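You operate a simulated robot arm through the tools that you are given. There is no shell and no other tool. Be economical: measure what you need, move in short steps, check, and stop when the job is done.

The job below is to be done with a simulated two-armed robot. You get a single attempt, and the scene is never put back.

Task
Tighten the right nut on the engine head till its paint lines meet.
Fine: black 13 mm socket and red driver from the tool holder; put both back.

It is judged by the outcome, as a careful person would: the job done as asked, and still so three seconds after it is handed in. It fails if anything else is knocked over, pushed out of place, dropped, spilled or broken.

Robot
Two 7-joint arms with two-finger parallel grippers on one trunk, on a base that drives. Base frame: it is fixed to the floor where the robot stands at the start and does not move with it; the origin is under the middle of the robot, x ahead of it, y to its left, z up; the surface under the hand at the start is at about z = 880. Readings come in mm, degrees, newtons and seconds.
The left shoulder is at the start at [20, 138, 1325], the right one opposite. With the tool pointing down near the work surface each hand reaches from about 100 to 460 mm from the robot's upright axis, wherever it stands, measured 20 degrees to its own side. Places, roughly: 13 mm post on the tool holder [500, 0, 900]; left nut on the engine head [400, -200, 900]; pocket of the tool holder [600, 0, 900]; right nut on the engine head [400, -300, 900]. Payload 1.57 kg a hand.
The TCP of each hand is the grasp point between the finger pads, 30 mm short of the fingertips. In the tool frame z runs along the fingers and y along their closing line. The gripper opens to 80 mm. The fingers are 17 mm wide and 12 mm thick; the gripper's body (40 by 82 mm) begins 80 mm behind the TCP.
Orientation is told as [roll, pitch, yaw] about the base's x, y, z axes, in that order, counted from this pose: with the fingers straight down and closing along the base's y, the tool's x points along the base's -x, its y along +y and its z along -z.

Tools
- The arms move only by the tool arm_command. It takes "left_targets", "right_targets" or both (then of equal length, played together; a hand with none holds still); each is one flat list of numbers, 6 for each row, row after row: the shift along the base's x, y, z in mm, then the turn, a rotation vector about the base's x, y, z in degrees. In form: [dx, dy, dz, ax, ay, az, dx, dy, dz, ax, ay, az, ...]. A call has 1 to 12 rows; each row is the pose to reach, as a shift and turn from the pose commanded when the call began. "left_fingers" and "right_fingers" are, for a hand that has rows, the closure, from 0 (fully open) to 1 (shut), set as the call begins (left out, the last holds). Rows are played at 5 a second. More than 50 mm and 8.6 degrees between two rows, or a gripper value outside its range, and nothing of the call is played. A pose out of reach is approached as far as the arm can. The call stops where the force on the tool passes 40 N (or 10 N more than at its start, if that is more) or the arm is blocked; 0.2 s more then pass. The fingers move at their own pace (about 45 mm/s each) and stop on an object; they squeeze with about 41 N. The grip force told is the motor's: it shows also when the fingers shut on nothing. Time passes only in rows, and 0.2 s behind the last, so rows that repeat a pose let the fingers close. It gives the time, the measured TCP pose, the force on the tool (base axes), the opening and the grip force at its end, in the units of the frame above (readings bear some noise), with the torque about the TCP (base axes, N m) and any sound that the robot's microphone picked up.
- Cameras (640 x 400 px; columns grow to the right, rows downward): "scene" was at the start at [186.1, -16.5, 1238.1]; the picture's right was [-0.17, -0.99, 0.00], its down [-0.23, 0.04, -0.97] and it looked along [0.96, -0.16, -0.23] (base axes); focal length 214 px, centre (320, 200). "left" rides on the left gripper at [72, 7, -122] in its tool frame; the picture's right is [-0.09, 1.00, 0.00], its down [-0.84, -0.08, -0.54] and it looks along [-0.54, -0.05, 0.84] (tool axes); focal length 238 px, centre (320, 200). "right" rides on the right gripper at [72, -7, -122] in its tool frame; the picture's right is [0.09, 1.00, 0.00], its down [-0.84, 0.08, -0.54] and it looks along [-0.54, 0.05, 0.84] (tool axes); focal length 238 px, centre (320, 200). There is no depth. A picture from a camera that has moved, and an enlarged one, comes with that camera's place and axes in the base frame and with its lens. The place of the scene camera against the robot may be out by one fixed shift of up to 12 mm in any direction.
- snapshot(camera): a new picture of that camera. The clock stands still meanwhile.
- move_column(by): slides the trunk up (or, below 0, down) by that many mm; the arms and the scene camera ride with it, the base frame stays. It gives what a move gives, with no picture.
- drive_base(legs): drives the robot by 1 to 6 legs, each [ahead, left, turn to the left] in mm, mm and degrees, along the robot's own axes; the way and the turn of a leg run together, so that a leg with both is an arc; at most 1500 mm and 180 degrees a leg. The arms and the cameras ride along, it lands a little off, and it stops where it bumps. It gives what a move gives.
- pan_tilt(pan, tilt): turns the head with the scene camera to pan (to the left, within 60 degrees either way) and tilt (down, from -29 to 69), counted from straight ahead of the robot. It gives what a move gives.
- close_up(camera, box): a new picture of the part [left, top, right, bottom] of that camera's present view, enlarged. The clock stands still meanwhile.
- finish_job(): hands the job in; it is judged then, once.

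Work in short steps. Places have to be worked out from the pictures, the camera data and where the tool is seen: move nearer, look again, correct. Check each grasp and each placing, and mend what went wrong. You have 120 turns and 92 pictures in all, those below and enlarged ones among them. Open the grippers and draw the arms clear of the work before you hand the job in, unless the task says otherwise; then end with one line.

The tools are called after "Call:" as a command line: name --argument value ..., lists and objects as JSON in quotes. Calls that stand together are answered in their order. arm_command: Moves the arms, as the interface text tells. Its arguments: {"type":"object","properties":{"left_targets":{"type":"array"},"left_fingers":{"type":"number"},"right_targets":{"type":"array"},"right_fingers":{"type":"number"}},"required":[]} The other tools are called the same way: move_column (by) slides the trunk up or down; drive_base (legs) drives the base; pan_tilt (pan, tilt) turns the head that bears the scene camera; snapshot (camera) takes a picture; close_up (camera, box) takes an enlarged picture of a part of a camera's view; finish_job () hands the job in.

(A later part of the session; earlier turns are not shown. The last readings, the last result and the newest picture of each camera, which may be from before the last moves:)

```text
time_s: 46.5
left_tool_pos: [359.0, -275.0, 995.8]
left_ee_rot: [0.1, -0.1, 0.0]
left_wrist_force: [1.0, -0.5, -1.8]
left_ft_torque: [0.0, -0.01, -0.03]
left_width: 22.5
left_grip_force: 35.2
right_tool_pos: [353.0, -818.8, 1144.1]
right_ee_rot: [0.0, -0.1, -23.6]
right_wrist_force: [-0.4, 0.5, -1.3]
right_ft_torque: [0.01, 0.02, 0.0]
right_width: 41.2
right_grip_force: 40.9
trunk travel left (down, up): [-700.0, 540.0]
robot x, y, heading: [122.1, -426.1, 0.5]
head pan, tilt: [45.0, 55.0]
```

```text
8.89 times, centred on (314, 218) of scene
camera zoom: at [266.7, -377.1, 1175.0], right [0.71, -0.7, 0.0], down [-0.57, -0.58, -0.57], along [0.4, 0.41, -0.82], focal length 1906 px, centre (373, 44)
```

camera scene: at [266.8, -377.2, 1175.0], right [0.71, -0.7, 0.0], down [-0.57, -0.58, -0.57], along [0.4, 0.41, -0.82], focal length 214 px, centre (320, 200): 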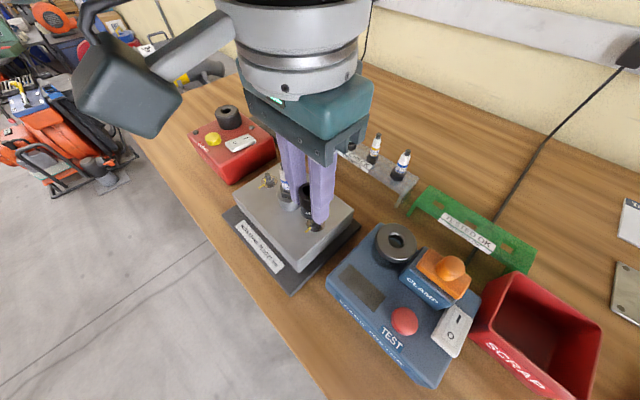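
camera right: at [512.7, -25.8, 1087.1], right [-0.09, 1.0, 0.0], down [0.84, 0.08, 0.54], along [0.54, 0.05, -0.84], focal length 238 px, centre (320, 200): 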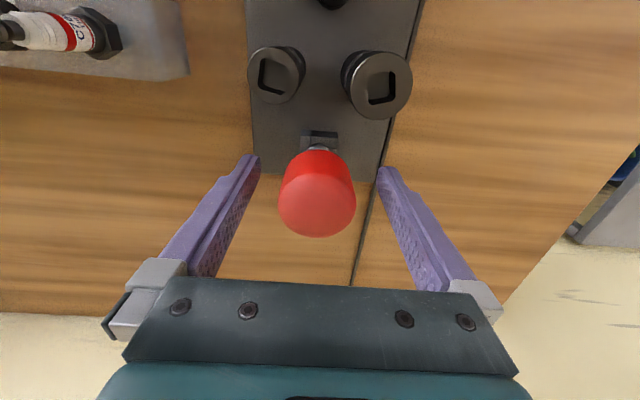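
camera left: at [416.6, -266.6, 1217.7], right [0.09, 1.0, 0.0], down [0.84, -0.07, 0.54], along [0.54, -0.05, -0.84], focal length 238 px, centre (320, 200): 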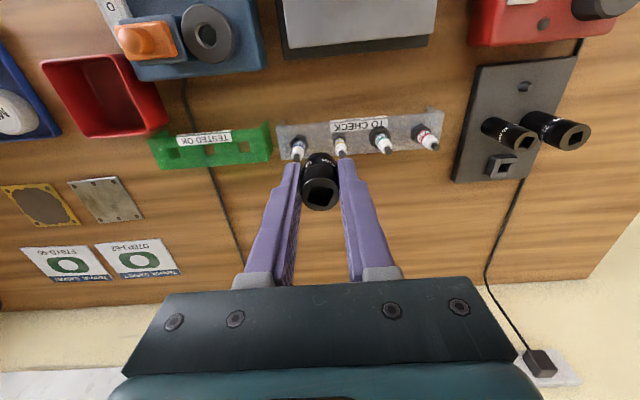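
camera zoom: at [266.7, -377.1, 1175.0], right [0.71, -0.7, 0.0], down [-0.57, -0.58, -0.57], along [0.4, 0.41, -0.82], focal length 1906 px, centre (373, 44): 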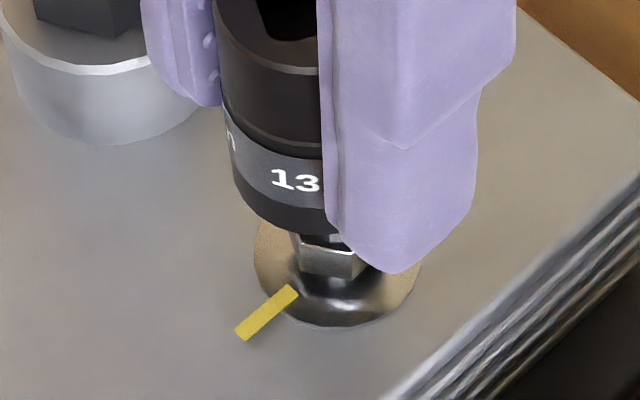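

The socket is still about 2 mm off along the view's right. I'll shift (+1.5, -0.8) and lower gently toward contact.

Call:
arm_command --left_targets '[1.5, -0.8, -2, 0, 0, 0, 1.5, -0.8, -4, 0, 0, 0, 1.5, -0.8, -6, 0, 0, 0, 1.5, -0.8, -8, 0, 0, 0, 1.5, -0.8, -9, 0, 0, 0, 1.5, -0.8, -10, 0, 0, 0, 1.5, -0.8, -11, 0, 0, 0, 1.5, -0.8, -12, 0, 0, 0]'

Call:
close_up --camera "scene" --box '[290, 195, 338, 240]'

```text
time_s: 48.2
left_tool_pos: [359.3, -274.8, 983.4]
left_ee_rot: [0.1, -0.1, 0.0]
left_wrist_force: [-0.4, 0.0, -0.8]
left_ft_torque: [-0.02, -0.01, 0.03]
left_width: 22.4
left_grip_force: 35.2
right_tool_pos: [352.6, -818.2, 1145.0]
right_ee_rot: [0.0, 0.0, -23.5]
right_wrist_force: [0.1, -0.9, -2.6]
right_ft_torque: [-0.01, 0.0, 0.01]
right_width: 41.3
right_grip_force: 41.4
trunk travel left (down, up): [-700.0, 540.0]
robot x, y, heading: [123.8, -426.5, 0.4]
head pan, tilt: [45.0, 55.0]
```

```text
8.89 times, centred on (314, 218) of scene
camera zoom: at [266.8, -377.1, 1175.1], right [0.71, -0.7, 0.0], down [-0.57, -0.58, -0.57], along [0.4, 0.41, -0.82], focal length 1906 px, centre (373, 44)
```

zoom: 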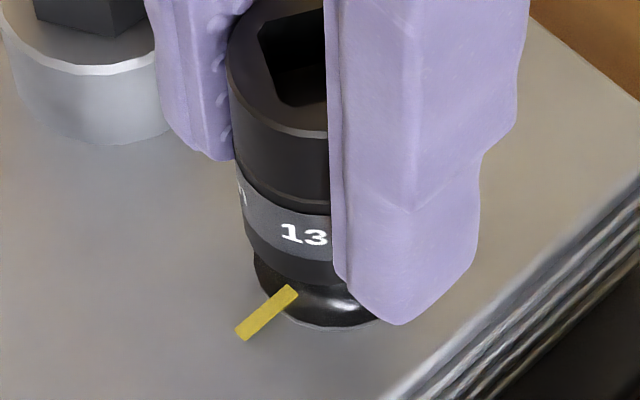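

The socket is now at the nut top, about 0.6 mm off and still force-free. I'll trim slightly and continue down, watching for contact.

Call:
arm_command --left_targets '[0.4, -0.3, -1, 0, 0, 0, 0.4, -0.3, -2, 0, 0, 0, 0.4, -0.3, -3, 0, 0, 0, 0.4, -0.3, -4, 0, 0, 0, 0.4, -0.3, -4, 0, 0, 0]'

```text
time_s: 49.5
left_tool_pos: [360.4, -275.7, 979.2]
left_ee_rot: [0.1, -0.2, 0.0]
left_wrist_force: [-1.4, -0.3, -1.0]
left_ft_torque: [-0.01, -0.01, 0.04]
left_width: 22.6
left_grip_force: 35.1
right_tool_pos: [353.0, -819.3, 1144.2]
right_ee_rot: [0.1, -0.1, -23.6]
right_wrist_force: [-0.5, -0.9, -1.1]
right_ft_torque: [0.02, -0.02, -0.01]
right_width: 41.4
right_grip_force: 40.9
trunk travel left (down, up): [-700.0, 540.0]
robot x, y, heading: [122.4, -428.3, 0.4]
head pan, tilt: [45.0, 55.0]
```

Call:
arm_command --left_targets '[0, 0, -1, 0, 0, 0, 0, 0, -2, 0, 0, 0, 0, 0, -3, 0, 0, 0, 0, 0, -4, 0, 0, 0, 0, 0, -5, 0, 0, 0, 0, 0, -5, 0, 0, 0]'

Call:
close_up --camera "scene" --box '[290, 195, 338, 240]'

```text
time_s: 50.9
left_tool_pos: [360.8, -274.7, 973.6]
left_ee_rot: [0.1, -0.2, 0.1]
left_wrist_force: [2.5, 0.1, -0.2]
left_ft_torque: [-0.02, -0.08, -0.02]
left_width: 22.6
left_grip_force: 35.1
right_tool_pos: [353.3, -818.1, 1144.9]
right_ee_rot: [0.0, 0.1, -23.5]
right_wrist_force: [0.0, 0.0, -1.7]
right_ft_torque: [0.03, 0.01, 0.0]
right_width: 41.1
right_grip_force: 41.2
trunk travel left (down, up): [-700.0, 540.0]
robot x, y, heading: [119.1, -428.0, 0.6]
head pan, tilt: [45.0, 55.0]
```

```text
8.89 times, centred on (314, 218) of scene
camera zoom: at [267.2, -377.1, 1175.1], right [0.71, -0.7, 0.0], down [-0.57, -0.58, -0.57], along [0.4, 0.41, -0.82], focal length 1906 px, centre (373, 44)
```

zoom: 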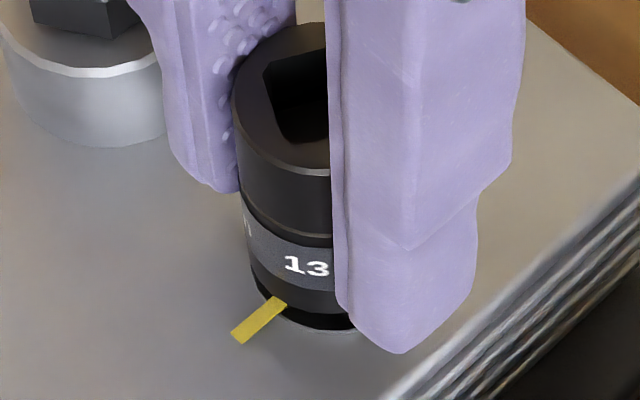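

The socket has slid over the nut freely, to about 3 mm above the washer, so the hex is engaged. I'll turn it clockwise (seen from above) in a first stroke, watching forces.

Call:
arm_command --left_targets '[0, 0, 0, 0, 0, -8, 0, 0, 0, 0, 0, -16, 0, 0, -0.1, 0, 0, -24, 0, 0, -0.1, 0, 0, -32, 0, 0, -0.1, 0, 0, -40, 0, 0, -0.2, 0, 0, -48]'

```text
time_s: 52.2
left_tool_pos: [361.3, -274.9, 975.6]
left_ee_rot: [0.0, -0.1, -48.0]
left_wrist_force: [3.3, 4.3, -0.5]
left_ft_torque: [0.17, -0.09, 0.06]
left_width: 22.5
left_grip_force: 35.2
right_tool_pos: [352.4, -818.4, 1144.6]
right_ee_rot: [0.1, 0.0, -23.5]
right_wrist_force: [-0.5, 0.2, -1.4]
right_ft_torque: [0.0, 0.02, 0.0]
right_width: 41.1
right_grip_force: 41.1
trunk travel left (down, up): [-700.0, 540.0]
robot x, y, heading: [123.0, -428.7, 0.6]
head pan, tilt: [45.0, 55.0]
```

The torque of about 0.06 N·m resists, so the nut is turning, and side forces are small. I'll continue clockwise to find the wrist's range.

Call:
arm_command --left_targets '[0.2, 0.2, -0.1, 0, 0, -8.5, 0.2, 0.3, -0.1, 0, 0, -17, 0.2, 0.3, -0.2, 0, 0, -25.5, 0.2, 0.3, -0.2, 0, 0, -34, 0.2, 0.3, -0.3, 0, 0, -42.5, 0.2, 0.3, -0.3, 0, 0, -51, 0.2, 0.3, -0.3, 0, 0, -59.5, 0.2, 0.3, -0.4, 0, 0, -68, 0.2, 0.3, -0.4, 0, 0, -76.5]'

```text
time_s: 54.2
left_tool_pos: [363.2, -274.4, 974.4]
left_ee_rot: [0.3, 0.1, -124.7]
left_wrist_force: [10.0, 5.1, 1.8]
left_ft_torque: [0.18, -0.35, 0.05]
left_width: 22.6
left_grip_force: 35.2
right_tool_pos: [355.1, -817.2, 1143.7]
right_ee_rot: [0.1, -0.1, -23.5]
right_wrist_force: [0.4, 0.0, -1.4]
right_ft_torque: [-0.01, 0.02, -0.03]
right_width: 40.8
right_grip_force: 40.5
trunk travel left (down, up): [-700.0, 540.0]
robot x, y, heading: [123.9, -430.9, 0.4]
head pan, tilt: [45.0, 55.0]
```

The wrist goes past -125° easily. The side forces fit a grip offset of 1.4 mm, so I'll open slightly, centre on the nut axis (+1.8 mm in x), and rewind counter-clockwise with the head panned away.

Call:
pan_tilt --pan -30 --tilt 50

Call:
arm_command --left_fingers 0.55 --left_targets '[0, 0, 0, 0, 0, 0, 0, 0, 0, 0, 0, 0, 1.8, 0, 1, -0.3, 0, 0, 1.8, 0, 1, -0.3, 0, 8.5, 1.8, 0, 1, -0.3, 0, 17, 1.8, 0, 1, -0.3, 0, 25.5, 1.8, 0, 1, -0.3, 0, 34, 1.8, 0, 1, -0.3, 0, 42.5, 1.8, 0, 1, -0.3, 0, 51, 1.8, 0, 1, -0.3, 0, 59.5, 1.8, 0, 1, -0.3, 0, 68, 1.8, 0, 1, -0.3, 0, 76.5]'

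Call:
arm_command --left_targets '[0, 0, 0, 0, 0, 8.5, 0, 0, 0, 0, 0, 17, 0, 0, 0, 0, 0, 25.5, 0, 0, 0, 0, 0, 34, 0, 0, 0, 0, 0, 42.5, 0, 0, 0, 0, 0, 51, 0, 0, 0, 0, 0, 59.5, 0, 0, 0, 0, 0, 68, 0, 0, 0, 0, 0, 76.5, 0, 0, 0, 0, 0, 85, 0, 0, 0, 0, 0, 93.5, 0, 0, 0, 0, 0, 102]'

```text
time_s: 55.7
left_tool_pos: [363.1, -275.6, 973.5]
left_ee_rot: [0.2, 0.1, -124.4]
left_wrist_force: [10.7, 4.6, 0.6]
left_ft_torque: [0.17, -0.35, 0.01]
left_width: 22.5
left_grip_force: 35.0
right_tool_pos: [354.6, -817.3, 1144.6]
right_ee_rot: [0.2, -0.1, -23.5]
right_wrist_force: [-0.4, 0.4, -1.1]
right_ft_torque: [0.04, 0.03, 0.0]
right_width: 41.3
right_grip_force: 41.2
trunk travel left (down, up): [-700.0, 540.0]
robot x, y, heading: [122.9, -427.2, 0.7]
head pan, tilt: [-30.0, 50.0]
```

```text
time_s: 58.3
left_tool_pos: [363.3, -276.0, 973.9]
left_ee_rot: [0.0, -0.3, -47.8]
left_wrist_force: [-0.3, 0.2, -0.5]
left_ft_torque: [-0.04, -0.01, 0.01]
left_width: 35.9
left_grip_force: 0.1
right_tool_pos: [352.5, -819.4, 1144.2]
right_ee_rot: [0.0, 0.0, -23.5]
right_wrist_force: [-0.7, 0.4, -1.4]
right_ft_torque: [0.02, 0.03, 0.01]
right_width: 41.3
right_grip_force: 41.2
trunk travel left (down, up): [-700.0, 540.0]
robot x, y, heading: [119.9, -429.9, 0.5]
head pan, tilt: [-30.0, 50.0]
```

```text
time_s: 60.9
left_tool_pos: [362.2, -276.7, 974.5]
left_ee_rot: [0.1, -0.3, 54.3]
left_wrist_force: [0.1, -0.1, 0.3]
left_ft_torque: [-0.03, 0.01, -0.01]
left_width: 36.1
left_grip_force: 0.0
right_tool_pos: [353.2, -818.1, 1145.2]
right_ee_rot: [0.0, 0.0, -23.6]
right_wrist_force: [0.3, -0.7, -2.2]
right_ft_torque: [-0.01, 0.02, 0.01]
right_width: 41.3
right_grip_force: 41.4
trunk travel left (down, up): [-700.0, 540.0]
robot x, y, heading: [124.2, -426.3, 0.6]
head pan, tilt: [-30.0, 50.0]
```

The rewind is smooth. I'll go on to about +125° and look at the socket from the hand camera.

Call:
arm_command --left_targets '[0, 0, 0, 0, 0, 8.5, 0, 0, 0, 0, 0, 17, 0, 0, 0, 0, 0, 25.5, 0, 0, 0, 0, 0, 34, 0, 0, 0, 0, 0, 42.5, 0, 0, 0, 0, 0, 51, 0, 0, 0, 0, 0, 59.5, 0, 0, 0, 0, 0, 68, 0, 0, 0, 0, 0, 70, 0, 0, 0, 0.2, 0.3, 70]'

Call:
close_up --camera "left" --box '[240, 110, 400, 230]'

```text
time_s: 63.1
left_tool_pos: [363.4, -275.9, 973.7]
left_ee_rot: [0.3, -0.6, 124.1]
left_wrist_force: [-0.6, 0.6, -0.5]
left_ft_torque: [0.0, 0.01, -0.03]
left_width: 36.0
left_grip_force: 0.1
right_tool_pos: [353.6, -818.5, 1143.7]
right_ee_rot: [0.0, 0.0, -23.5]
right_wrist_force: [0.9, -0.6, -1.4]
right_ft_torque: [-0.01, 0.02, -0.01]
right_width: 41.2
right_grip_force: 40.7
trunk travel left (down, up): [-700.0, 540.0]
robot x, y, heading: [122.1, -428.3, 0.3]
head pan, tilt: [-30.0, 50.0]
```

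```text
3.33 times, centred on (320, 170) of left
camera zoom: at [398.3, -340.5, 1095.2], right [-0.88, -0.48, 0.01], down [-0.4, 0.73, 0.55], along [-0.27, 0.48, -0.83], focal length 794 px, centre (320, 300)
```

zoom: 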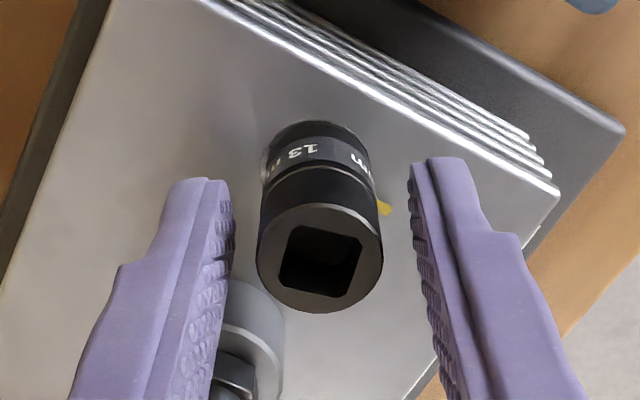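

The socket is seated and centred. I'll close and run a full clockwise stroke of about 250° across three calls.

Call:
arm_command --left_fingers 1 --left_targets '[0, 0, 0, -0.2, 0.4, 0, 0, 0, 0, -0.2, 0.4, 0, 0, 0, 0, -0.2, 0.4, 0, 0, 0, 0, -0.2, 0.4, -8.5, 0, 0, -0.1, -0.2, 0.4, -17, 0, 0, -0.1, -0.2, 0.4, -25.5, 0, 0, -0.1, -0.2, 0.4, -34, 0, 0, -0.2, -0.2, 0.4, -42.5, 0, 0, -0.2, -0.2, 0.4, -51, 0, 0, -0.2, -0.2, 0.4, -59.5, 0, 0, -0.2, -0.2, 0.4, -68, 0, 0, -0.2, -0.2, 0.4, -76.5]'

Call:
arm_command --left_targets '[0, 0, 0, 0, 0, -8.5, 0, 0, 0, 0, 0, -17, 0, 0, -0.1, 0, 0, -25.5, 0, 0, -0.1, 0, 0, -34, 0, 0, -0.1, 0, 0, -42.5, 0, 0, -0.2, 0, 0, -51, 0, 0, -0.2, 0, 0, -59.5, 0, 0, -0.2, 0, 0, -68, 0, 0, -0.3, 0, 0, -76.5, 0, 0, -0.3, 0, 0, -85, 0, 0, -0.3, 0, 0, -93.5, 0, 0, -0.4, 0, 0, -102]'

Call:
arm_command --left_targets '[0, 0, 0, 0, 0, -8.5, 0, 0, 0, 0, 0, -17, 0, 0, -0.1, 0, 0, -25.5, 0, 0, -0.1, 0, 0, -34, 0, 0, -0.1, 0, 0, -42.5, 0, 0, -0.2, 0, 0, -51, 0, 0, -0.2, 0, 0, -59.5, 0, 0, -0.2, 0, 0, -68, 0, 0, -0.2, 0, 0, -70]'

```text
time_s: 65.7
left_tool_pos: [362.3, -276.6, 976.3]
left_ee_rot: [0.5, -0.5, 47.4]
left_wrist_force: [3.3, 2.7, 0.1]
left_ft_torque: [0.1, -0.16, -0.04]
left_width: 22.9
left_grip_force: 35.9
right_tool_pos: [353.0, -818.0, 1143.1]
right_ee_rot: [0.2, 0.0, -23.5]
right_wrist_force: [-0.4, -0.3, -1.8]
right_ft_torque: [0.03, -0.02, 0.0]
right_width: 41.2
right_grip_force: 41.1
trunk travel left (down, up): [-700.0, 540.0]
robot x, y, heading: [123.5, -425.4, 0.4]
head pan, tilt: [-30.0, 50.0]
```

```text
time_s: 68.3
left_tool_pos: [364.1, -276.0, 974.1]
left_ee_rot: [0.7, -0.4, -54.7]
left_wrist_force: [3.2, -0.3, 14.1]
left_ft_torque: [-0.17, -0.1, 0.09]
left_width: 22.6
left_grip_force: 35.0
right_tool_pos: [353.8, -818.8, 1145.1]
right_ee_rot: [0.1, 0.0, -23.5]
right_wrist_force: [0.8, 0.1, -1.7]
right_ft_torque: [0.0, 0.0, 0.02]
right_width: 41.0
right_grip_force: 40.5
trunk travel left (down, up): [-700.0, 540.0]
robot x, y, heading: [121.4, -429.1, 0.6]
head pan, tilt: [-30.0, 50.0]
```

```text
time_s: 70.3
left_tool_pos: [363.5, -275.1, 973.9]
left_ee_rot: [0.7, -0.4, -124.6]
left_wrist_force: [0.5, -1.9, 14.7]
left_ft_torque: [-0.07, 0.18, 0.04]
left_width: 22.5
left_grip_force: 35.5
right_tool_pos: [353.4, -818.8, 1143.9]
right_ee_rot: [0.0, 0.0, -23.6]
right_wrist_force: [0.3, -0.5, -1.5]
right_ft_torque: [-0.04, -0.04, -0.01]
right_width: 41.1
right_grip_force: 40.9
trunk travel left (down, up): [-700.0, 540.0]
robot x, y, heading: [121.7, -426.9, 0.5]
head pan, tilt: [-30.0, 50.0]
```

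Vertical force rose to 14 N. After about 370° of turning I'll lift the socket off and inspect the nut.

Call:
arm_command --left_targets '[0, 0, 2, 0, 0, 0, 0, 0, 12, 0, 0, 0, 0, 0, 30, 0, 0, 0, 0, 0, 50, 0, 0, 0]'

Call:
pan_tilt --pan 45 --tilt 55

Call:
close_up --camera "scene" --box '[290, 185, 346, 240]'

```text
time_s: 71.3
left_tool_pos: [362.1, -276.4, 1022.7]
left_ee_rot: [0.6, -0.4, -124.5]
left_wrist_force: [-0.6, -0.1, -0.3]
left_ft_torque: [0.0, -0.03, 0.0]
left_width: 22.8
left_grip_force: 35.3
right_tool_pos: [352.5, -818.0, 1144.1]
right_ee_rot: [0.1, 0.1, -23.6]
right_wrist_force: [-0.1, 1.2, -1.3]
right_ft_torque: [-0.02, -0.02, -0.04]
right_width: 41.2
right_grip_force: 41.1
trunk travel left (down, up): [-700.0, 540.0]
robot x, y, heading: [120.1, -426.5, 0.5]
head pan, tilt: [-30.0, 50.0]
```

```text
time_s: 72.8
left_tool_pos: [363.4, -275.8, 1021.9]
left_ee_rot: [0.7, -0.4, -124.5]
left_wrist_force: [0.1, 0.4, -1.6]
left_ft_torque: [0.04, 0.0, 0.01]
left_width: 22.7
left_grip_force: 35.3
right_tool_pos: [353.6, -817.2, 1144.8]
right_ee_rot: [0.0, 0.0, -23.5]
right_wrist_force: [-0.3, 0.9, -2.4]
right_ft_torque: [0.0, -0.03, -0.04]
right_width: 41.3
right_grip_force: 41.0
trunk travel left (down, up): [-700.0, 540.0]
robot x, y, heading: [123.7, -428.7, 0.5]
head pan, tilt: [45.0, 55.0]
```

```text
7.27 times, centred on (318, 212) of scene
camera zoom: at [266.8, -377.2, 1175.1], right [0.71, -0.7, 0.0], down [-0.57, -0.58, -0.57], along [0.4, 0.41, -0.82], focal length 1560 px, centre (334, 109)
```

zoom: 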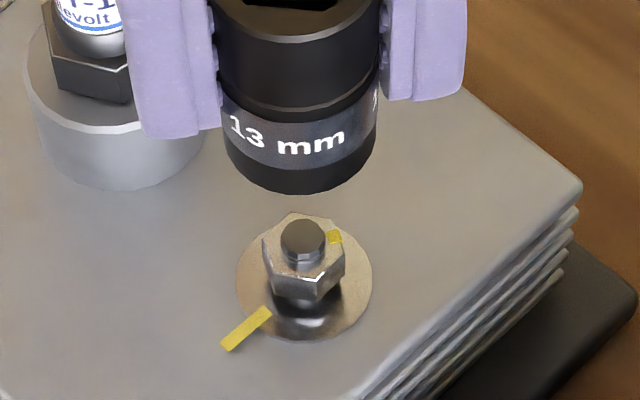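

The mark now sits at about -17° after nearly one full turn and the nut dropped about 1.3 mm, so about 2.4 turns remain. I'll take out the small hand tilt here, then put the socket back on at the same yaw.

Call:
arm_command --left_targets '[0, 0, 0, 0.7, 0.35, 0, 0, 0, 0, 0.7, 0.35, 0]'

Call:
pan_tilt --pan -30 --tilt 50

```text
time_s: 73.4
left_tool_pos: [362.2, -275.1, 1022.4]
left_ee_rot: [-0.2, 0.0, -124.4]
left_wrist_force: [0.3, 0.2, -0.7]
left_ft_torque: [-0.01, 0.03, -0.02]
left_width: 22.7
left_grip_force: 35.8
right_tool_pos: [353.6, -818.6, 1143.8]
right_ee_rot: [0.0, -0.1, -23.5]
right_wrist_force: [0.7, -0.9, -2.1]
right_ft_torque: [0.0, 0.02, 0.03]
right_width: 41.0
right_grip_force: 40.6
trunk travel left (down, up): [-700.0, 540.0]
robot x, y, heading: [120.9, -428.2, 0.3]
head pan, tilt: [45.0, 55.0]
```

```text
time_s: 74.9
left_tool_pos: [363.5, -276.7, 1022.2]
left_ee_rot: [0.0, 0.0, -124.5]
left_wrist_force: [0.1, -0.5, -1.3]
left_ft_torque: [0.01, -0.03, 0.03]
left_width: 22.6
left_grip_force: 35.1
right_tool_pos: [351.9, -819.0, 1144.9]
right_ee_rot: [0.0, -0.1, -23.5]
right_wrist_force: [0.6, 0.4, -1.9]
right_ft_torque: [0.03, 0.02, -0.04]
right_width: 41.1
right_grip_force: 41.4
trunk travel left (down, up): [-700.0, 540.0]
robot x, y, heading: [122.7, -430.3, 0.3]
head pan, tilt: [-30.0, 50.0]
```

The tilt is removed. I'll rewind 240° in the air (a multiple of 60°, so the hex still lines up), then lower back onto the nut.

Call:
arm_command --left_targets '[0, 0, 0, 0, 0, 8.5, 0, 0, 0, 0, 0, 17, 0, 0, 0, 0, 0, 25.5, 0, 0, 0, 0, 0, 34, 0, 0, 0, 0, 0, 42.5, 0, 0, 0, 0, 0, 51, 0, 0, 0, 0, 0, 59.5, 0, 0, 0, 0, 0, 68, 0, 0, 0, 0, 0, 76.5, 0, 0, 0, 0, 0, 85, 0, 0, 0, 0, 0, 93.5, 0, 0, 0, 0, 0, 102]'

Call:
arm_command --left_targets '[0, 0, 0, 0, 0, 8.5, 0, 0, 0, 0, 0, 17, 0, 0, 0, 0, 0, 25.5, 0, 0, 0, 0, 0, 34, 0, 0, 0, 0, 0, 42.5, 0, 0, 0, 0, 0, 51, 0, 0, 0, 0, 0, 59.5, 0, 0, 0, 0, 0, 68, 0, 0, 0, 0, 0, 76.5, 0, 0, 0, 0, 0, 85, 0, 0, 0, 0, 0, 93.5, 0, 0, 0, 0, 0, 102]'

Call:
arm_command --left_targets '[0, 0, 0, 0, 0, 8.5, 0, 0, 0, 0, 0, 17, 0, 0, 0, 0, 0, 25.5, 0, 0, 0, 0, 0, 34, 0, 0, 0, 0, 0, 36, 0, 0, -15, 0, 0, 36, 0, 0, -30, 0, 0, 36, 0, 0, -36, 0, 0, 36, 0, 0, -40, 0, 0, 36, 0, 0, -43, 0, 0, 36, 0, 0, -46, 0, 0, 36, 0, 0, -48, 0, 0, 36]'

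```text
time_s: 77.5
left_tool_pos: [362.9, -277.7, 1024.5]
left_ee_rot: [0.0, 0.1, -22.3]
left_wrist_force: [-0.3, -0.1, 0.0]
left_ft_torque: [0.02, 0.02, 0.0]
left_width: 22.7
left_grip_force: 35.2
right_tool_pos: [352.5, -818.7, 1144.7]
right_ee_rot: [0.0, 0.1, -23.5]
right_wrist_force: [-0.5, -0.5, -2.3]
right_ft_torque: [-0.01, 0.01, -0.01]
right_width: 41.3
right_grip_force: 41.2
trunk travel left (down, up): [-700.0, 540.0]
robot x, y, heading: [121.8, -430.0, 0.6]
head pan, tilt: [-30.0, 50.0]
```

```text
time_s: 80.1
left_tool_pos: [362.9, -277.1, 1022.8]
left_ee_rot: [0.0, 0.0, 79.6]
left_wrist_force: [0.7, -0.1, -0.8]
left_ft_torque: [0.0, 0.0, 0.02]
left_width: 22.9
left_grip_force: 35.5
right_tool_pos: [352.9, -819.3, 1145.2]
right_ee_rot: [0.0, -0.1, -23.5]
right_wrist_force: [-0.3, 0.7, -1.4]
right_ft_torque: [-0.02, -0.01, 0.0]
right_width: 41.4
right_grip_force: 40.9
trunk travel left (down, up): [-700.0, 540.0]
robot x, y, heading: [120.4, -430.2, 0.7]
head pan, tilt: [-30.0, 50.0]
```

```text
time_s: 82.7
left_tool_pos: [363.2, -275.2, 975.4]
left_ee_rot: [0.0, 0.0, 115.4]
left_wrist_force: [0.4, -1.7, -1.1]
left_ft_torque: [-0.02, -0.03, 0.0]
left_width: 22.8
left_grip_force: 35.2
left hand out of reach, approached as far as the arm can: row 4, 5
right_tool_pos: [353.5, -819.2, 1145.3]
right_ee_rot: [0.0, 0.0, -23.5]
right_wrist_force: [0.0, 0.6, -2.1]
right_ft_torque: [-0.04, -0.01, 0.0]
right_width: 41.2
right_grip_force: 40.6
trunk travel left (down, up): [-700.0, 540.0]
robot x, y, heading: [124.3, -431.2, 0.4]
head pan, tilt: [-30.0, 50.0]
```

It is back on the nut without force. I'll run the next 240° clockwise stroke, descending with the thread.

Call:
arm_command --left_targets '[0, 0, -0.3, 0, 0, -8.5, 0, 0, -0.6, 0, 0, -17, 0, 0, -0.6, 0, 0, -25.5, 0, 0, -0.6, 0, 0, -34, 0, 0, -0.7, 0, 0, -42.5, 0, 0, -0.7, 0, 0, -51, 0, 0, -0.7, 0, 0, -59.5, 0, 0, -0.8, 0, 0, -68, 0, 0, -0.8, 0, 0, -76.5, 0, 0, -0.8, 0, 0, -85, 0, 0, -0.9, 0, 0, -93.5, 0, 0, -0.9, 0, 0, -102]'

Call:
arm_command --left_targets '[0, 0, 0, 0, 0, -8.5, 0, 0, 0, 0, 0, -17, 0, 0, -0.1, 0, 0, -25.5, 0, 0, -0.1, 0, 0, -34, 0, 0, -0.1, 0, 0, -42.5, 0, 0, -0.2, 0, 0, -51, 0, 0, -0.2, 0, 0, -59.5, 0, 0, -0.2, 0, 0, -68, 0, 0, -0.3, 0, 0, -76.5, 0, 0, -0.3, 0, 0, -85, 0, 0, -0.3, 0, 0, -93.5, 0, 0, -0.3, 0, 0, -102]'

Call:
arm_command --left_targets '[0, 0, 0, 0, 0, -8.5, 0, 0, 0, 0, 0, -17, 0, 0, -0.1, 0, 0, -25.5, 0, 0, -0.1, 0, 0, -34, 0, 0, -0.1, 0, 0, -36]'

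```text
time_s: 85.3
left_tool_pos: [363.2, -276.5, 974.7]
left_ee_rot: [-0.1, 0.0, 13.4]
left_wrist_force: [-1.0, -0.5, -0.2]
left_ft_torque: [0.02, 0.01, -0.01]
left_width: 22.6
left_grip_force: 35.8
right_tool_pos: [352.4, -817.9, 1145.3]
right_ee_rot: [0.0, 0.0, -23.5]
right_wrist_force: [-0.8, -0.9, -2.8]
right_ft_torque: [0.0, -0.02, -0.01]
right_width: 41.1
right_grip_force: 40.8
trunk travel left (down, up): [-700.0, 540.0]
robot x, y, heading: [121.3, -430.4, 0.5]
head pan, tilt: [-30.0, 50.0]
```

```text
time_s: 87.9
left_tool_pos: [362.0, -276.5, 975.2]
left_ee_rot: [0.0, 0.0, -88.7]
left_wrist_force: [-0.1, 0.1, -1.1]
left_ft_torque: [0.03, -0.05, 0.05]
left_width: 22.5
left_grip_force: 35.0
right_tool_pos: [353.3, -818.2, 1144.9]
right_ee_rot: [-0.1, 0.0, -23.6]
right_wrist_force: [-0.7, 0.4, -1.5]
right_ft_torque: [0.02, -0.01, -0.04]
right_width: 41.2
right_grip_force: 40.6
trunk travel left (down, up): [-700.0, 540.0]
robot x, y, heading: [122.9, -428.9, 0.9]
head pan, tilt: [-30.0, 50.0]
```

```text
time_s: 89.1
left_tool_pos: [363.0, -275.3, 974.4]
left_ee_rot: [-0.1, 0.0, -124.6]
left_wrist_force: [1.8, -0.1, -1.1]
left_ft_torque: [0.05, -0.04, 0.02]
left_width: 22.8
left_grip_force: 35.0
right_tool_pos: [352.0, -818.7, 1144.2]
right_ee_rot: [0.0, 0.0, -23.6]
right_wrist_force: [-0.2, 0.1, -1.3]
right_ft_torque: [-0.01, -0.04, -0.01]
right_width: 41.0
right_grip_force: 40.5
trunk travel left (down, up): [-700.0, 540.0]
robot x, y, heading: [124.9, -430.5, 0.3]
head pan, tilt: [-30.0, 50.0]
```

Forces stayed tiny. I'll lift, check the mark, and rewind 240° in the air in the same go.

Call:
arm_command --left_targets '[0, 0, 2, 0, 0, 0, 0, 0, 14, 0, 0, 0, 0, 0, 32, 0, 0, 0, 0, 0, 50, 0, 0, 0]'

Call:
pan_tilt --pan 45 --tilt 55

Call:
close_up --camera "scene" --box '[300, 205, 340, 240]'

Call:
pan_tilt --pan -30 --tilt 50

Call:
arm_command --left_targets '[0, 0, 0, 0, 0, 8.5, 0, 0, 0, 0, 0, 17, 0, 0, 0, 0, 0, 25.5, 0, 0, 0, 0, 0, 34, 0, 0, 0, 0, 0, 42.5, 0, 0, 0, 0, 0, 51, 0, 0, 0, 0, 0, 59.5, 0, 0, 0, 0, 0, 68, 0, 0, 0, 0, 0, 76.5, 0, 0, 0, 0, 0, 85, 0, 0, 0, 0, 0, 93.5, 0, 0, 0, 0, 0, 102]'

Call:
arm_command --left_targets '[0, 0, 0, 0, 0, 8.5, 0, 0, 0, 0, 0, 17, 0, 0, 0, 0, 0, 25.5, 0, 0, 0, 0, 0, 34, 0, 0, 0, 0, 0, 42.5, 0, 0, 0, 0, 0, 51, 0, 0, 0, 0, 0, 59.5, 0, 0, 0, 0, 0, 68, 0, 0, 0, 0, 0, 76.5, 0, 0, 0, 0, 0, 85, 0, 0, 0, 0, 0, 93.5, 0, 0, 0, 0, 0, 102]'

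```text
time_s: 90.1
left_tool_pos: [361.8, -276.6, 1023.5]
left_ee_rot: [-0.2, 0.0, -124.5]
left_wrist_force: [-0.4, 0.6, 0.3]
left_ft_torque: [0.01, -0.03, 0.0]
left_width: 22.9
left_grip_force: 36.0
right_tool_pos: [353.5, -817.5, 1144.8]
right_ee_rot: [-0.1, 0.0, -23.6]
right_wrist_force: [-0.9, 1.0, -2.4]
right_ft_torque: [-0.02, 0.01, -0.03]
right_width: 41.3
right_grip_force: 41.1
trunk travel left (down, up): [-700.0, 540.0]
robot x, y, heading: [123.3, -429.1, 0.5]
head pan, tilt: [-30.0, 50.0]
```

```text
time_s: 91.5
left_tool_pos: [361.6, -277.5, 1022.8]
left_ee_rot: [0.1, 0.0, -124.5]
left_wrist_force: [0.4, -0.5, -0.4]
left_ft_torque: [-0.04, -0.01, 0.01]
left_width: 22.6
left_grip_force: 35.2
right_tool_pos: [353.5, -818.3, 1144.6]
right_ee_rot: [0.0, 0.0, -23.4]
right_wrist_force: [-0.4, 0.4, -1.5]
right_ft_torque: [0.01, 0.04, 0.01]
right_width: 41.0
right_grip_force: 40.9
trunk travel left (down, up): [-700.0, 540.0]
robot x, y, heading: [121.7, -432.0, 0.6]
head pan, tilt: [45.0, 55.0]
```

```text
11.43 times, centred on (320, 222) of scene
camera zoom: at [266.8, -377.2, 1175.1], right [0.71, -0.7, 0.0], down [-0.57, -0.58, -0.57], along [0.4, 0.41, -0.82], focal length 2451 px, centre (320, -57)
```

zoom: 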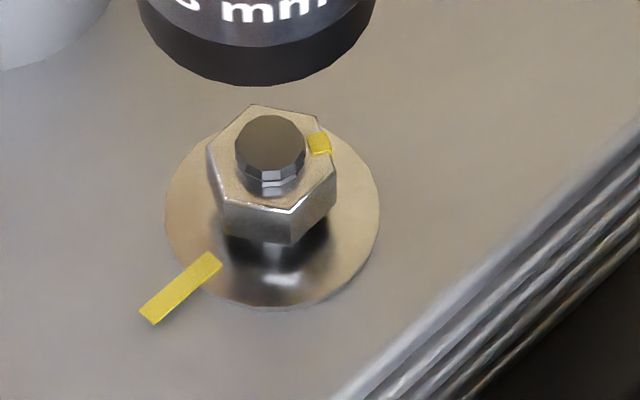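

```text
time_s: 93.0
left_tool_pos: [362.0, -276.9, 1022.8]
left_ee_rot: [0.0, -0.1, -124.6]
left_wrist_force: [-0.7, -0.7, -1.7]
left_ft_torque: [0.04, 0.0, -0.01]
left_width: 22.6
left_grip_force: 35.2
right_tool_pos: [352.3, -819.5, 1143.9]
right_ee_rot: [0.0, 0.0, -23.6]
right_wrist_force: [0.7, 0.2, -1.4]
right_ft_torque: [-0.02, -0.01, -0.01]
right_width: 41.0
right_grip_force: 40.9
trunk travel left (down, up): [-700.0, 540.0]
robot x, y, heading: [121.1, -429.6, 0.7]
head pan, tilt: [-30.0, 50.0]
```

```text
time_s: 95.6
left_tool_pos: [361.8, -276.5, 1024.0]
left_ee_rot: [0.0, -0.1, -22.3]
left_wrist_force: [0.0, -0.3, -0.2]
left_ft_torque: [0.0, 0.0, 0.01]
left_width: 22.6
left_grip_force: 35.4
right_tool_pos: [353.2, -818.4, 1145.1]
right_ee_rot: [-0.1, 0.0, -23.5]
right_wrist_force: [-0.6, 0.2, -2.0]
right_ft_torque: [-0.02, 0.01, 0.01]
right_width: 41.0
right_grip_force: 41.5
trunk travel left (down, up): [-700.0, 540.0]
robot x, y, heading: [122.9, -428.1, 0.5]
head pan, tilt: [-30.0, 50.0]
```

```text
time_s: 98.2
left_tool_pos: [362.0, -276.9, 1024.3]
left_ee_rot: [0.0, 0.0, 79.8]
left_wrist_force: [0.4, -0.1, -0.2]
left_ft_torque: [-0.01, -0.01, 0.0]
left_width: 22.7
left_grip_force: 35.9
right_tool_pos: [353.9, -819.1, 1144.2]
right_ee_rot: [0.1, 0.0, -23.5]
right_wrist_force: [0.4, 0.1, -1.8]
right_ft_torque: [-0.01, -0.01, 0.04]
right_width: 40.9
right_grip_force: 41.1
trunk travel left (down, up): [-700.0, 540.0]
robot x, y, heading: [117.0, -427.1, 0.6]
head pan, tilt: [-30.0, 50.0]
```

The mark is still near -25°, so the nut isn't turning; either the socket slips in the fingers or it doesn't catch the hex. I'll check the socket's orientation within the hand.

Call:
close_up --camera "left" --box '[240, 110, 400, 230]'

```text
3.33 times, centred on (320, 170) of left
camera zoom: at [342.1, -346.1, 1146.2], right [-0.96, 0.27, 0.0], down [0.23, 0.81, 0.54], along [0.15, 0.52, -0.84], focal length 794 px, centre (320, 300)
```

zoom: 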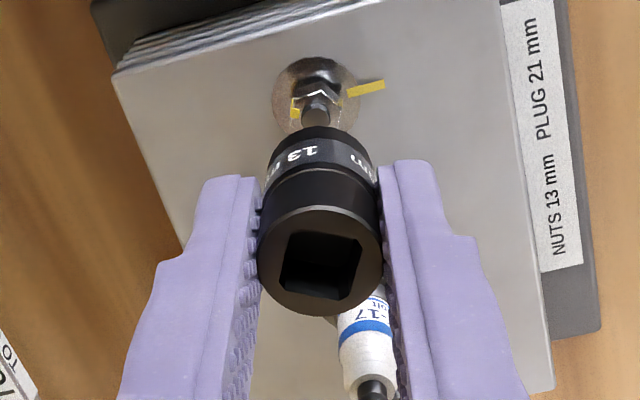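

The socket is rigid in the hand, so it spins around the nut without catching. I'll raise and tilt it to view its underside with the scene camera and see what the bore looks like.

Call:
arm_command --left_targets '[0, 20, 40, 0, 0, 0, 10, 30, 80, -6, 4, 0, 20, 30, 110, -12, 8, 0, 20, 30, 120, -18, 12, 0, 20, 30, 120, -24, 16, 0, 20, 30, 120, -30, 20, 0, 20, 30, 120, -36, 24, 0, 20, 30, 120, -42, 28, 0, 20, 30, 120, -48, 32, 0]'

Call:
pan_tilt --pan 35 --tilt 25

Call:
snapshot --camera "scene"

```text
time_s: 100.2
left_tool_pos: [381.3, -246.1, 1144.7]
left_ee_rot: [32.1, 51.1, 95.2]
left_wrist_force: [0.5, 0.4, 0.0]
left_ft_torque: [-0.04, -0.03, -0.02]
left_width: 22.6
left_grip_force: 35.7
right_tool_pos: [353.4, -818.8, 1145.3]
right_ee_rot: [0.0, 0.1, -23.5]
right_wrist_force: [0.5, -0.4, -1.5]
right_ft_torque: [-0.03, 0.02, -0.01]
right_width: 41.1
right_grip_force: 40.7
trunk travel left (down, up): [-700.0, 540.0]
robot x, y, heading: [122.9, -430.6, 0.5]
head pan, tilt: [-30.0, 50.0]
```

```text
time_s: 101.6
left_tool_pos: [382.4, -246.1, 1144.8]
left_ee_rot: [32.0, 50.9, 95.0]
left_wrist_force: [0.1, 0.2, -1.0]
left_ft_torque: [0.03, -0.02, -0.01]
left_width: 22.7
left_grip_force: 35.7
right_tool_pos: [353.1, -819.2, 1144.9]
right_ee_rot: [-0.1, 0.0, -23.5]
right_wrist_force: [1.0, 0.3, -1.8]
right_ft_torque: [0.02, -0.03, 0.01]
right_width: 41.2
right_grip_force: 41.1
trunk travel left (down, up): [-700.0, 540.0]
robot x, y, heading: [121.8, -427.7, 0.7]
head pan, tilt: [35.0, 25.0]
```

```text
19 pictures are left
camera scene: at [291.3, -375.1, 1219.0], right [0.58, -0.81, 0.0], down [-0.34, -0.25, -0.91], along [0.74, 0.53, -0.42], focal length 214 px, centre (320, 200)
```

scene: 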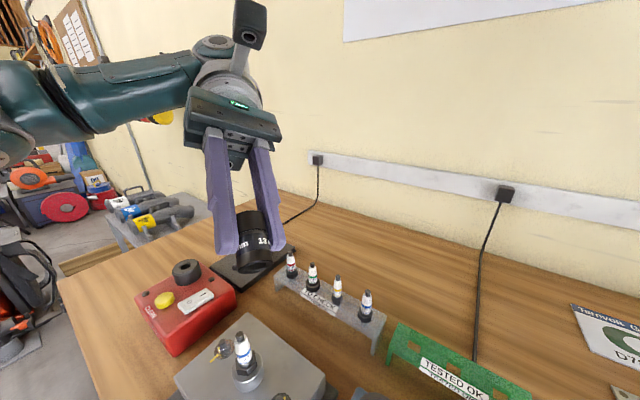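

Call:
close_up --camera "scene" --box '[230, 200, 286, 280]'

```text
5.00 times, centred on (258, 240) of scene
camera zoom: at [291.3, -375.1, 1219.0], right [0.58, -0.81, 0.0], down [-0.34, -0.25, -0.91], along [0.74, 0.53, -0.42], focal length 1072 px, centre (630, 0)
```

zoom: 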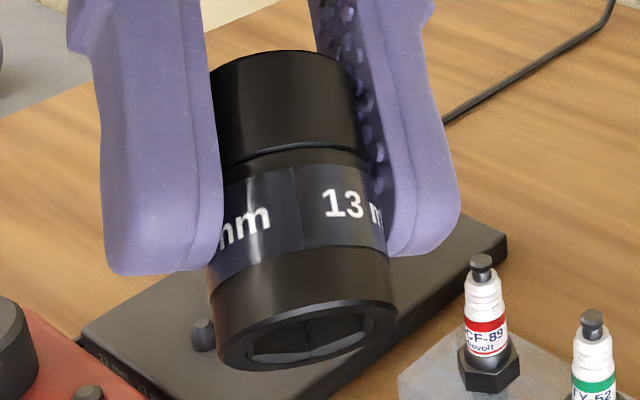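

The bore is a real hex. I'll take one sharper look to relate the hex to the seam and label, so that I can align it with the nut on purpose.

Call:
close_up --camera "scene" --box '[246, 254, 272, 276]'

```text
16.00 times, centred on (259, 265) of scene
camera zoom: at [291.3, -375.1, 1219.0], right [0.58, -0.81, 0.0], down [-0.34, -0.25, -0.91], along [0.74, 0.53, -0.42], focal length 3432 px, centre (1296, -840)
```

zoom: 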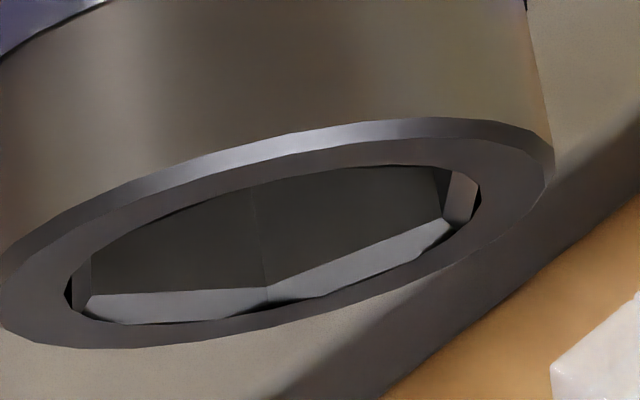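

Findings: the bore is a hex, yet the nut ignored the hand-turned socket, so the drive probably has to come through the driver. I'll stand the hand upright again over the nut and place the socket with its flats matching the nut (hand yaw about 76°), then leave it there for the driver.

Call:
pan_tilt --pan -30 --tilt 50

Call:
arm_command --left_targets '[0, 0, 0, 6, -4, 0, 0, 0, 0, 12, -8, 0, 0, 0, 0, 18, -12, 0, 0, 0, 0, 24, -16, 0, 0, 0, 0, 30, -20, 0, 0, 0, 0, 36, -24, 0, -5, 0, -15, 42, -28, 0, -10, 0, -40, 48, -32, 0, -20, -20, -80, 48, -32, 0, -20, -30, -120, 48, -32, 0, -20, -30, -120, 48, -32, 0]'

Call:
arm_command --left_targets '[0, 0, 0, 0, 0, -3.3, 0, 0, 0, 0, 0, -3.3]'

Call:
close_up --camera "left" --box '[260, 110, 380, 200]'

```text
time_s: 102.9
left_tool_pos: [383.1, -245.9, 1144.0]
left_ee_rot: [31.9, 50.9, 95.0]
left_wrist_force: [1.2, 0.1, -0.9]
left_ft_torque: [0.04, 0.0, 0.0]
left_width: 22.7
left_grip_force: 35.2
right_tool_pos: [351.8, -819.2, 1143.7]
right_ee_rot: [0.1, -0.1, -23.5]
right_wrist_force: [0.6, 0.0, -1.8]
right_ft_torque: [0.01, -0.02, 0.03]
right_width: 40.9
right_grip_force: 41.7
trunk travel left (down, up): [-700.0, 540.0]
robot x, y, heading: [125.5, -429.6, 0.7]
head pan, tilt: [-30.0, 50.0]
```

```text
time_s: 105.3
left_tool_pos: [360.0, -276.9, 1027.4]
left_ee_rot: [0.0, 0.1, 79.5]
left_wrist_force: [0.4, 0.4, -1.2]
left_ft_torque: [0.0, -0.01, 0.01]
left_width: 22.4
left_grip_force: 35.1
right_tool_pos: [352.7, -818.0, 1144.4]
right_ee_rot: [-0.1, 0.0, -23.5]
right_wrist_force: [-0.3, -0.5, -1.6]
right_ft_torque: [-0.02, 0.0, 0.03]
right_width: 41.1
right_grip_force: 41.3
trunk travel left (down, up): [-700.0, 540.0]
robot x, y, heading: [122.8, -427.2, 0.6]
head pan, tilt: [-30.0, 50.0]
```

```text
time_s: 105.9
left_tool_pos: [360.1, -276.9, 1028.6]
left_ee_rot: [-0.1, 0.0, 76.2]
left_wrist_force: [-0.8, -0.1, -1.0]
left_ft_torque: [0.0, 0.0, -0.01]
left_width: 22.7
left_grip_force: 34.9
right_tool_pos: [353.4, -818.4, 1145.5]
right_ee_rot: [0.0, 0.0, -23.6]
right_wrist_force: [0.0, 0.4, -2.3]
right_ft_torque: [0.0, -0.01, 0.01]
right_width: 41.1
right_grip_force: 41.0
trunk travel left (down, up): [-700.0, 540.0]
robot x, y, heading: [121.4, -428.6, 0.5]
head pan, tilt: [-30.0, 50.0]
```

```text
4.44 times, centred on (320, 155) of left
camera zoom: at [336.7, -344.8, 1149.4], right [-0.94, 0.33, 0.0], down [0.27, 0.79, 0.54], along [0.18, 0.51, -0.84], focal length 1059 px, centre (320, 400)
```

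zoom: 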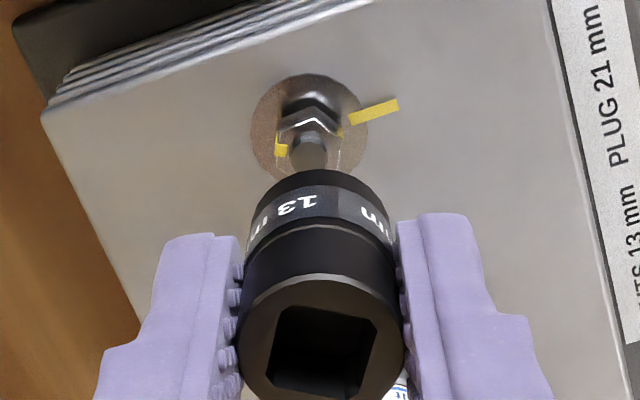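

The hand is upright at yaw 76° and about 2 mm short in x. I'll correct that, lower the socket onto the nut till light contact, and release it.

Call:
arm_command --left_targets '[2.2, -0.3, 0, 0, 0, 0, 2.2, -0.3, -20, 0, 0, 0, 2.2, -0.3, -35, 0, 0, 0, 2.2, -0.3, -43, 0, 0, 0, 2.2, -0.3, -48, 0, 0, 0, 2.2, -0.3, -50, 0, 0, 0, 2.2, -0.3, -52, 0, 0, 0, 2.2, -0.3, -53, 0, 0, 0, 2.2, -0.3, -54, 0, 0, 0, 2.2, -0.3, -55, 0, 0, 0]'

```text
time_s: 108.1
left_tool_pos: [364.2, -276.3, 969.4]
left_ee_rot: [0.0, 0.1, 76.2]
left_wrist_force: [-7.0, -2.1, 24.7]
left_ft_torque: [-0.03, 0.19, 0.0]
left_width: 22.9
left_grip_force: 35.4
right_tool_pos: [353.0, -818.4, 1145.0]
right_ee_rot: [0.0, 0.0, -23.5]
right_wrist_force: [0.1, 0.5, -0.8]
right_ft_torque: [-0.03, 0.0, -0.01]
right_width: 41.2
right_grip_force: 40.7
trunk travel left (down, up): [-700.0, 540.0]
robot x, y, heading: [122.7, -426.4, 0.6]
head pan, tilt: [-30.0, 50.0]
```

This time the socket dropped about 5 mm deeper (z = 969), so the hex is now truly engaged; before, it only sat on the nut's top. I'll relieve the load a bit and turn clockwise.

Call:
arm_command --left_targets '[-1.2, -0.3, 1, 0, 0, 0, -1.2, -0.3, 1, 0, 0, -4, -1.2, -0.3, 1, 0, 0, -8, -1.2, -0.3, 1, 0, 0, -16, -1.2, -0.3, 1, 0, 0, -24, -1.2, -0.3, 0.9, 0, 0, -32, -1.2, -0.3, 0.9, 0, 0, -40, -1.2, -0.3, 0.9, 0, 0, -48]'

```text
time_s: 109.9
left_tool_pos: [362.9, -275.8, 972.2]
left_ee_rot: [-0.1, 0.1, 28.1]
left_wrist_force: [0.0, 0.5, -0.3]
left_ft_torque: [0.03, 0.0, -0.01]
left_width: 22.6
left_grip_force: 35.3
right_tool_pos: [352.9, -818.2, 1144.5]
right_ee_rot: [-0.1, -0.1, -23.5]
right_wrist_force: [-0.3, -0.4, -2.3]
right_ft_torque: [-0.05, -0.02, 0.02]
right_width: 41.3
right_grip_force: 40.9
trunk travel left (down, up): [-700.0, 540.0]
robot x, y, heading: [120.2, -424.4, 0.6]
head pan, tilt: [-30.0, 50.0]
```

It sits at 972 with no upward force, below the earlier blocked height, so it should be engaged. I'll finish the stroke to about -124°, then lift and inspect.

Call:
arm_command --left_targets '[0, 0, -0.5, 0, 0, -8.5, 0, 0, -0.5, 0, 0, -17, 0, 0, -0.5, 0, 0, -25.5, 0, 0, -0.5, 0, 0, -34, 0, 0, -0.6, 0, 0, -42.5, 0, 0, -0.6, 0, 0, -51, 0, 0, -0.6, 0, 0, -59.5, 0, 0, -0.7, 0, 0, -68, 0, 0, -0.7, 0, 0, -76.5, 0, 0, -0.7, 0, 0, -85, 0, 0, -0.7, 0, 0, -93.5, 0, 0, -0.8, 0, 0, -102]'

Call:
arm_command --left_targets '[0, 0, 0, 0, 0, -8.5, 0, 0, 0, 0, 0, -17, 0, 0, -0.1, 0, 0, -25.5, 0, 0, -0.1, 0, 0, -34, 0, 0, -0.1, 0, 0, -42.5, 0, 0, -0.1, 0, 0, -50]'

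Call:
arm_command --left_targets '[0, 0, 2, 0, 0, 0, 0, 0, 14, 0, 0, 0, 0, 0, 32, 0, 0, 0, 0, 0, 52, 0, 0, 0]'

Call:
pan_tilt --pan 45 --tilt 55

Call:
close_up --camera "scene" --box '[300, 205, 340, 240]'

```text
time_s: 112.5
left_tool_pos: [363.8, -276.2, 968.7]
left_ee_rot: [0.0, 0.1, -73.9]
left_wrist_force: [-0.8, 0.6, -0.1]
left_ft_torque: [0.04, 0.02, 0.0]
left_width: 22.6
left_grip_force: 35.6
right_tool_pos: [352.7, -818.3, 1144.5]
right_ee_rot: [0.0, 0.1, -23.5]
right_wrist_force: [0.1, 0.7, -0.9]
right_ft_torque: [0.01, 0.0, -0.03]
right_width: 41.0
right_grip_force: 41.2
trunk travel left (down, up): [-700.0, 540.0]
robot x, y, heading: [120.6, -426.8, 0.5]
head pan, tilt: [-30.0, 50.0]
```

```text
time_s: 113.9
left_tool_pos: [363.0, -276.2, 969.9]
left_ee_rot: [0.0, 0.0, -123.9]
left_wrist_force: [-0.1, 3.3, 2.7]
left_ft_torque: [0.0, 0.01, 0.0]
left_width: 22.6
left_grip_force: 35.6
right_tool_pos: [353.9, -818.3, 1144.6]
right_ee_rot: [0.0, 0.0, -23.5]
right_wrist_force: [-0.5, -0.5, -1.6]
right_ft_torque: [0.02, -0.02, 0.01]
right_width: 41.2
right_grip_force: 40.9
trunk travel left (down, up): [-700.0, 540.0]
robot x, y, heading: [124.3, -427.5, 0.3]
head pan, tilt: [-30.0, 50.0]
```

```text
time_s: 114.9
left_tool_pos: [363.2, -276.7, 1020.9]
left_ee_rot: [-0.2, -0.1, -123.9]
left_wrist_force: [0.6, 0.7, -1.1]
left_ft_torque: [0.02, 0.05, -0.03]
left_width: 22.8
left_grip_force: 35.2
right_tool_pos: [353.7, -818.9, 1145.4]
right_ee_rot: [0.1, 0.0, -23.5]
right_wrist_force: [-0.3, 0.7, -2.1]
right_ft_torque: [0.0, 0.04, 0.02]
right_width: 41.1
right_grip_force: 40.9
trunk travel left (down, up): [-700.0, 540.0]
robot x, y, heading: [120.5, -429.9, 0.7]
head pan, tilt: [-30.0, 50.0]
```

```text
time_s: 116.4
left_tool_pos: [363.3, -277.2, 1020.7]
left_ee_rot: [0.0, 0.1, -123.7]
left_wrist_force: [-0.2, 0.6, -1.0]
left_ft_torque: [-0.03, 0.0, 0.04]
left_width: 22.6
left_grip_force: 35.0
right_tool_pos: [352.7, -818.8, 1144.9]
right_ee_rot: [-0.1, 0.0, -23.5]
right_wrist_force: [0.5, 1.1, -2.4]
right_ft_torque: [-0.01, -0.04, 0.02]
right_width: 41.4
right_grip_force: 40.5
trunk travel left (down, up): [-700.0, 540.0]
robot x, y, heading: [121.7, -429.2, 0.7]
head pan, tilt: [45.0, 55.0]
```

```text
11.43 times, centred on (320, 222) of scene
camera zoom: at [266.8, -377.2, 1175.1], right [0.71, -0.7, 0.0], down [-0.57, -0.58, -0.57], along [0.4, 0.41, -0.82], focal length 2451 px, centre (320, -57)
```

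zoom: 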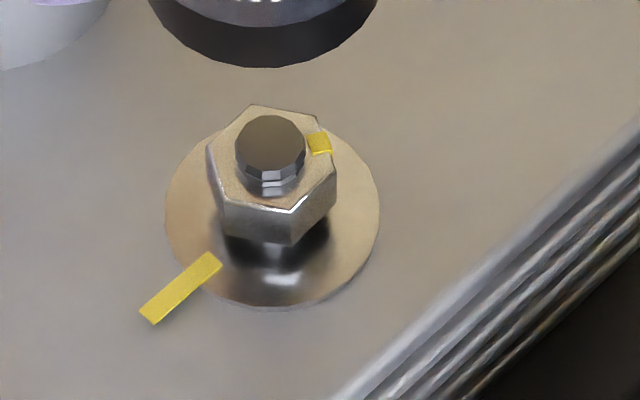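

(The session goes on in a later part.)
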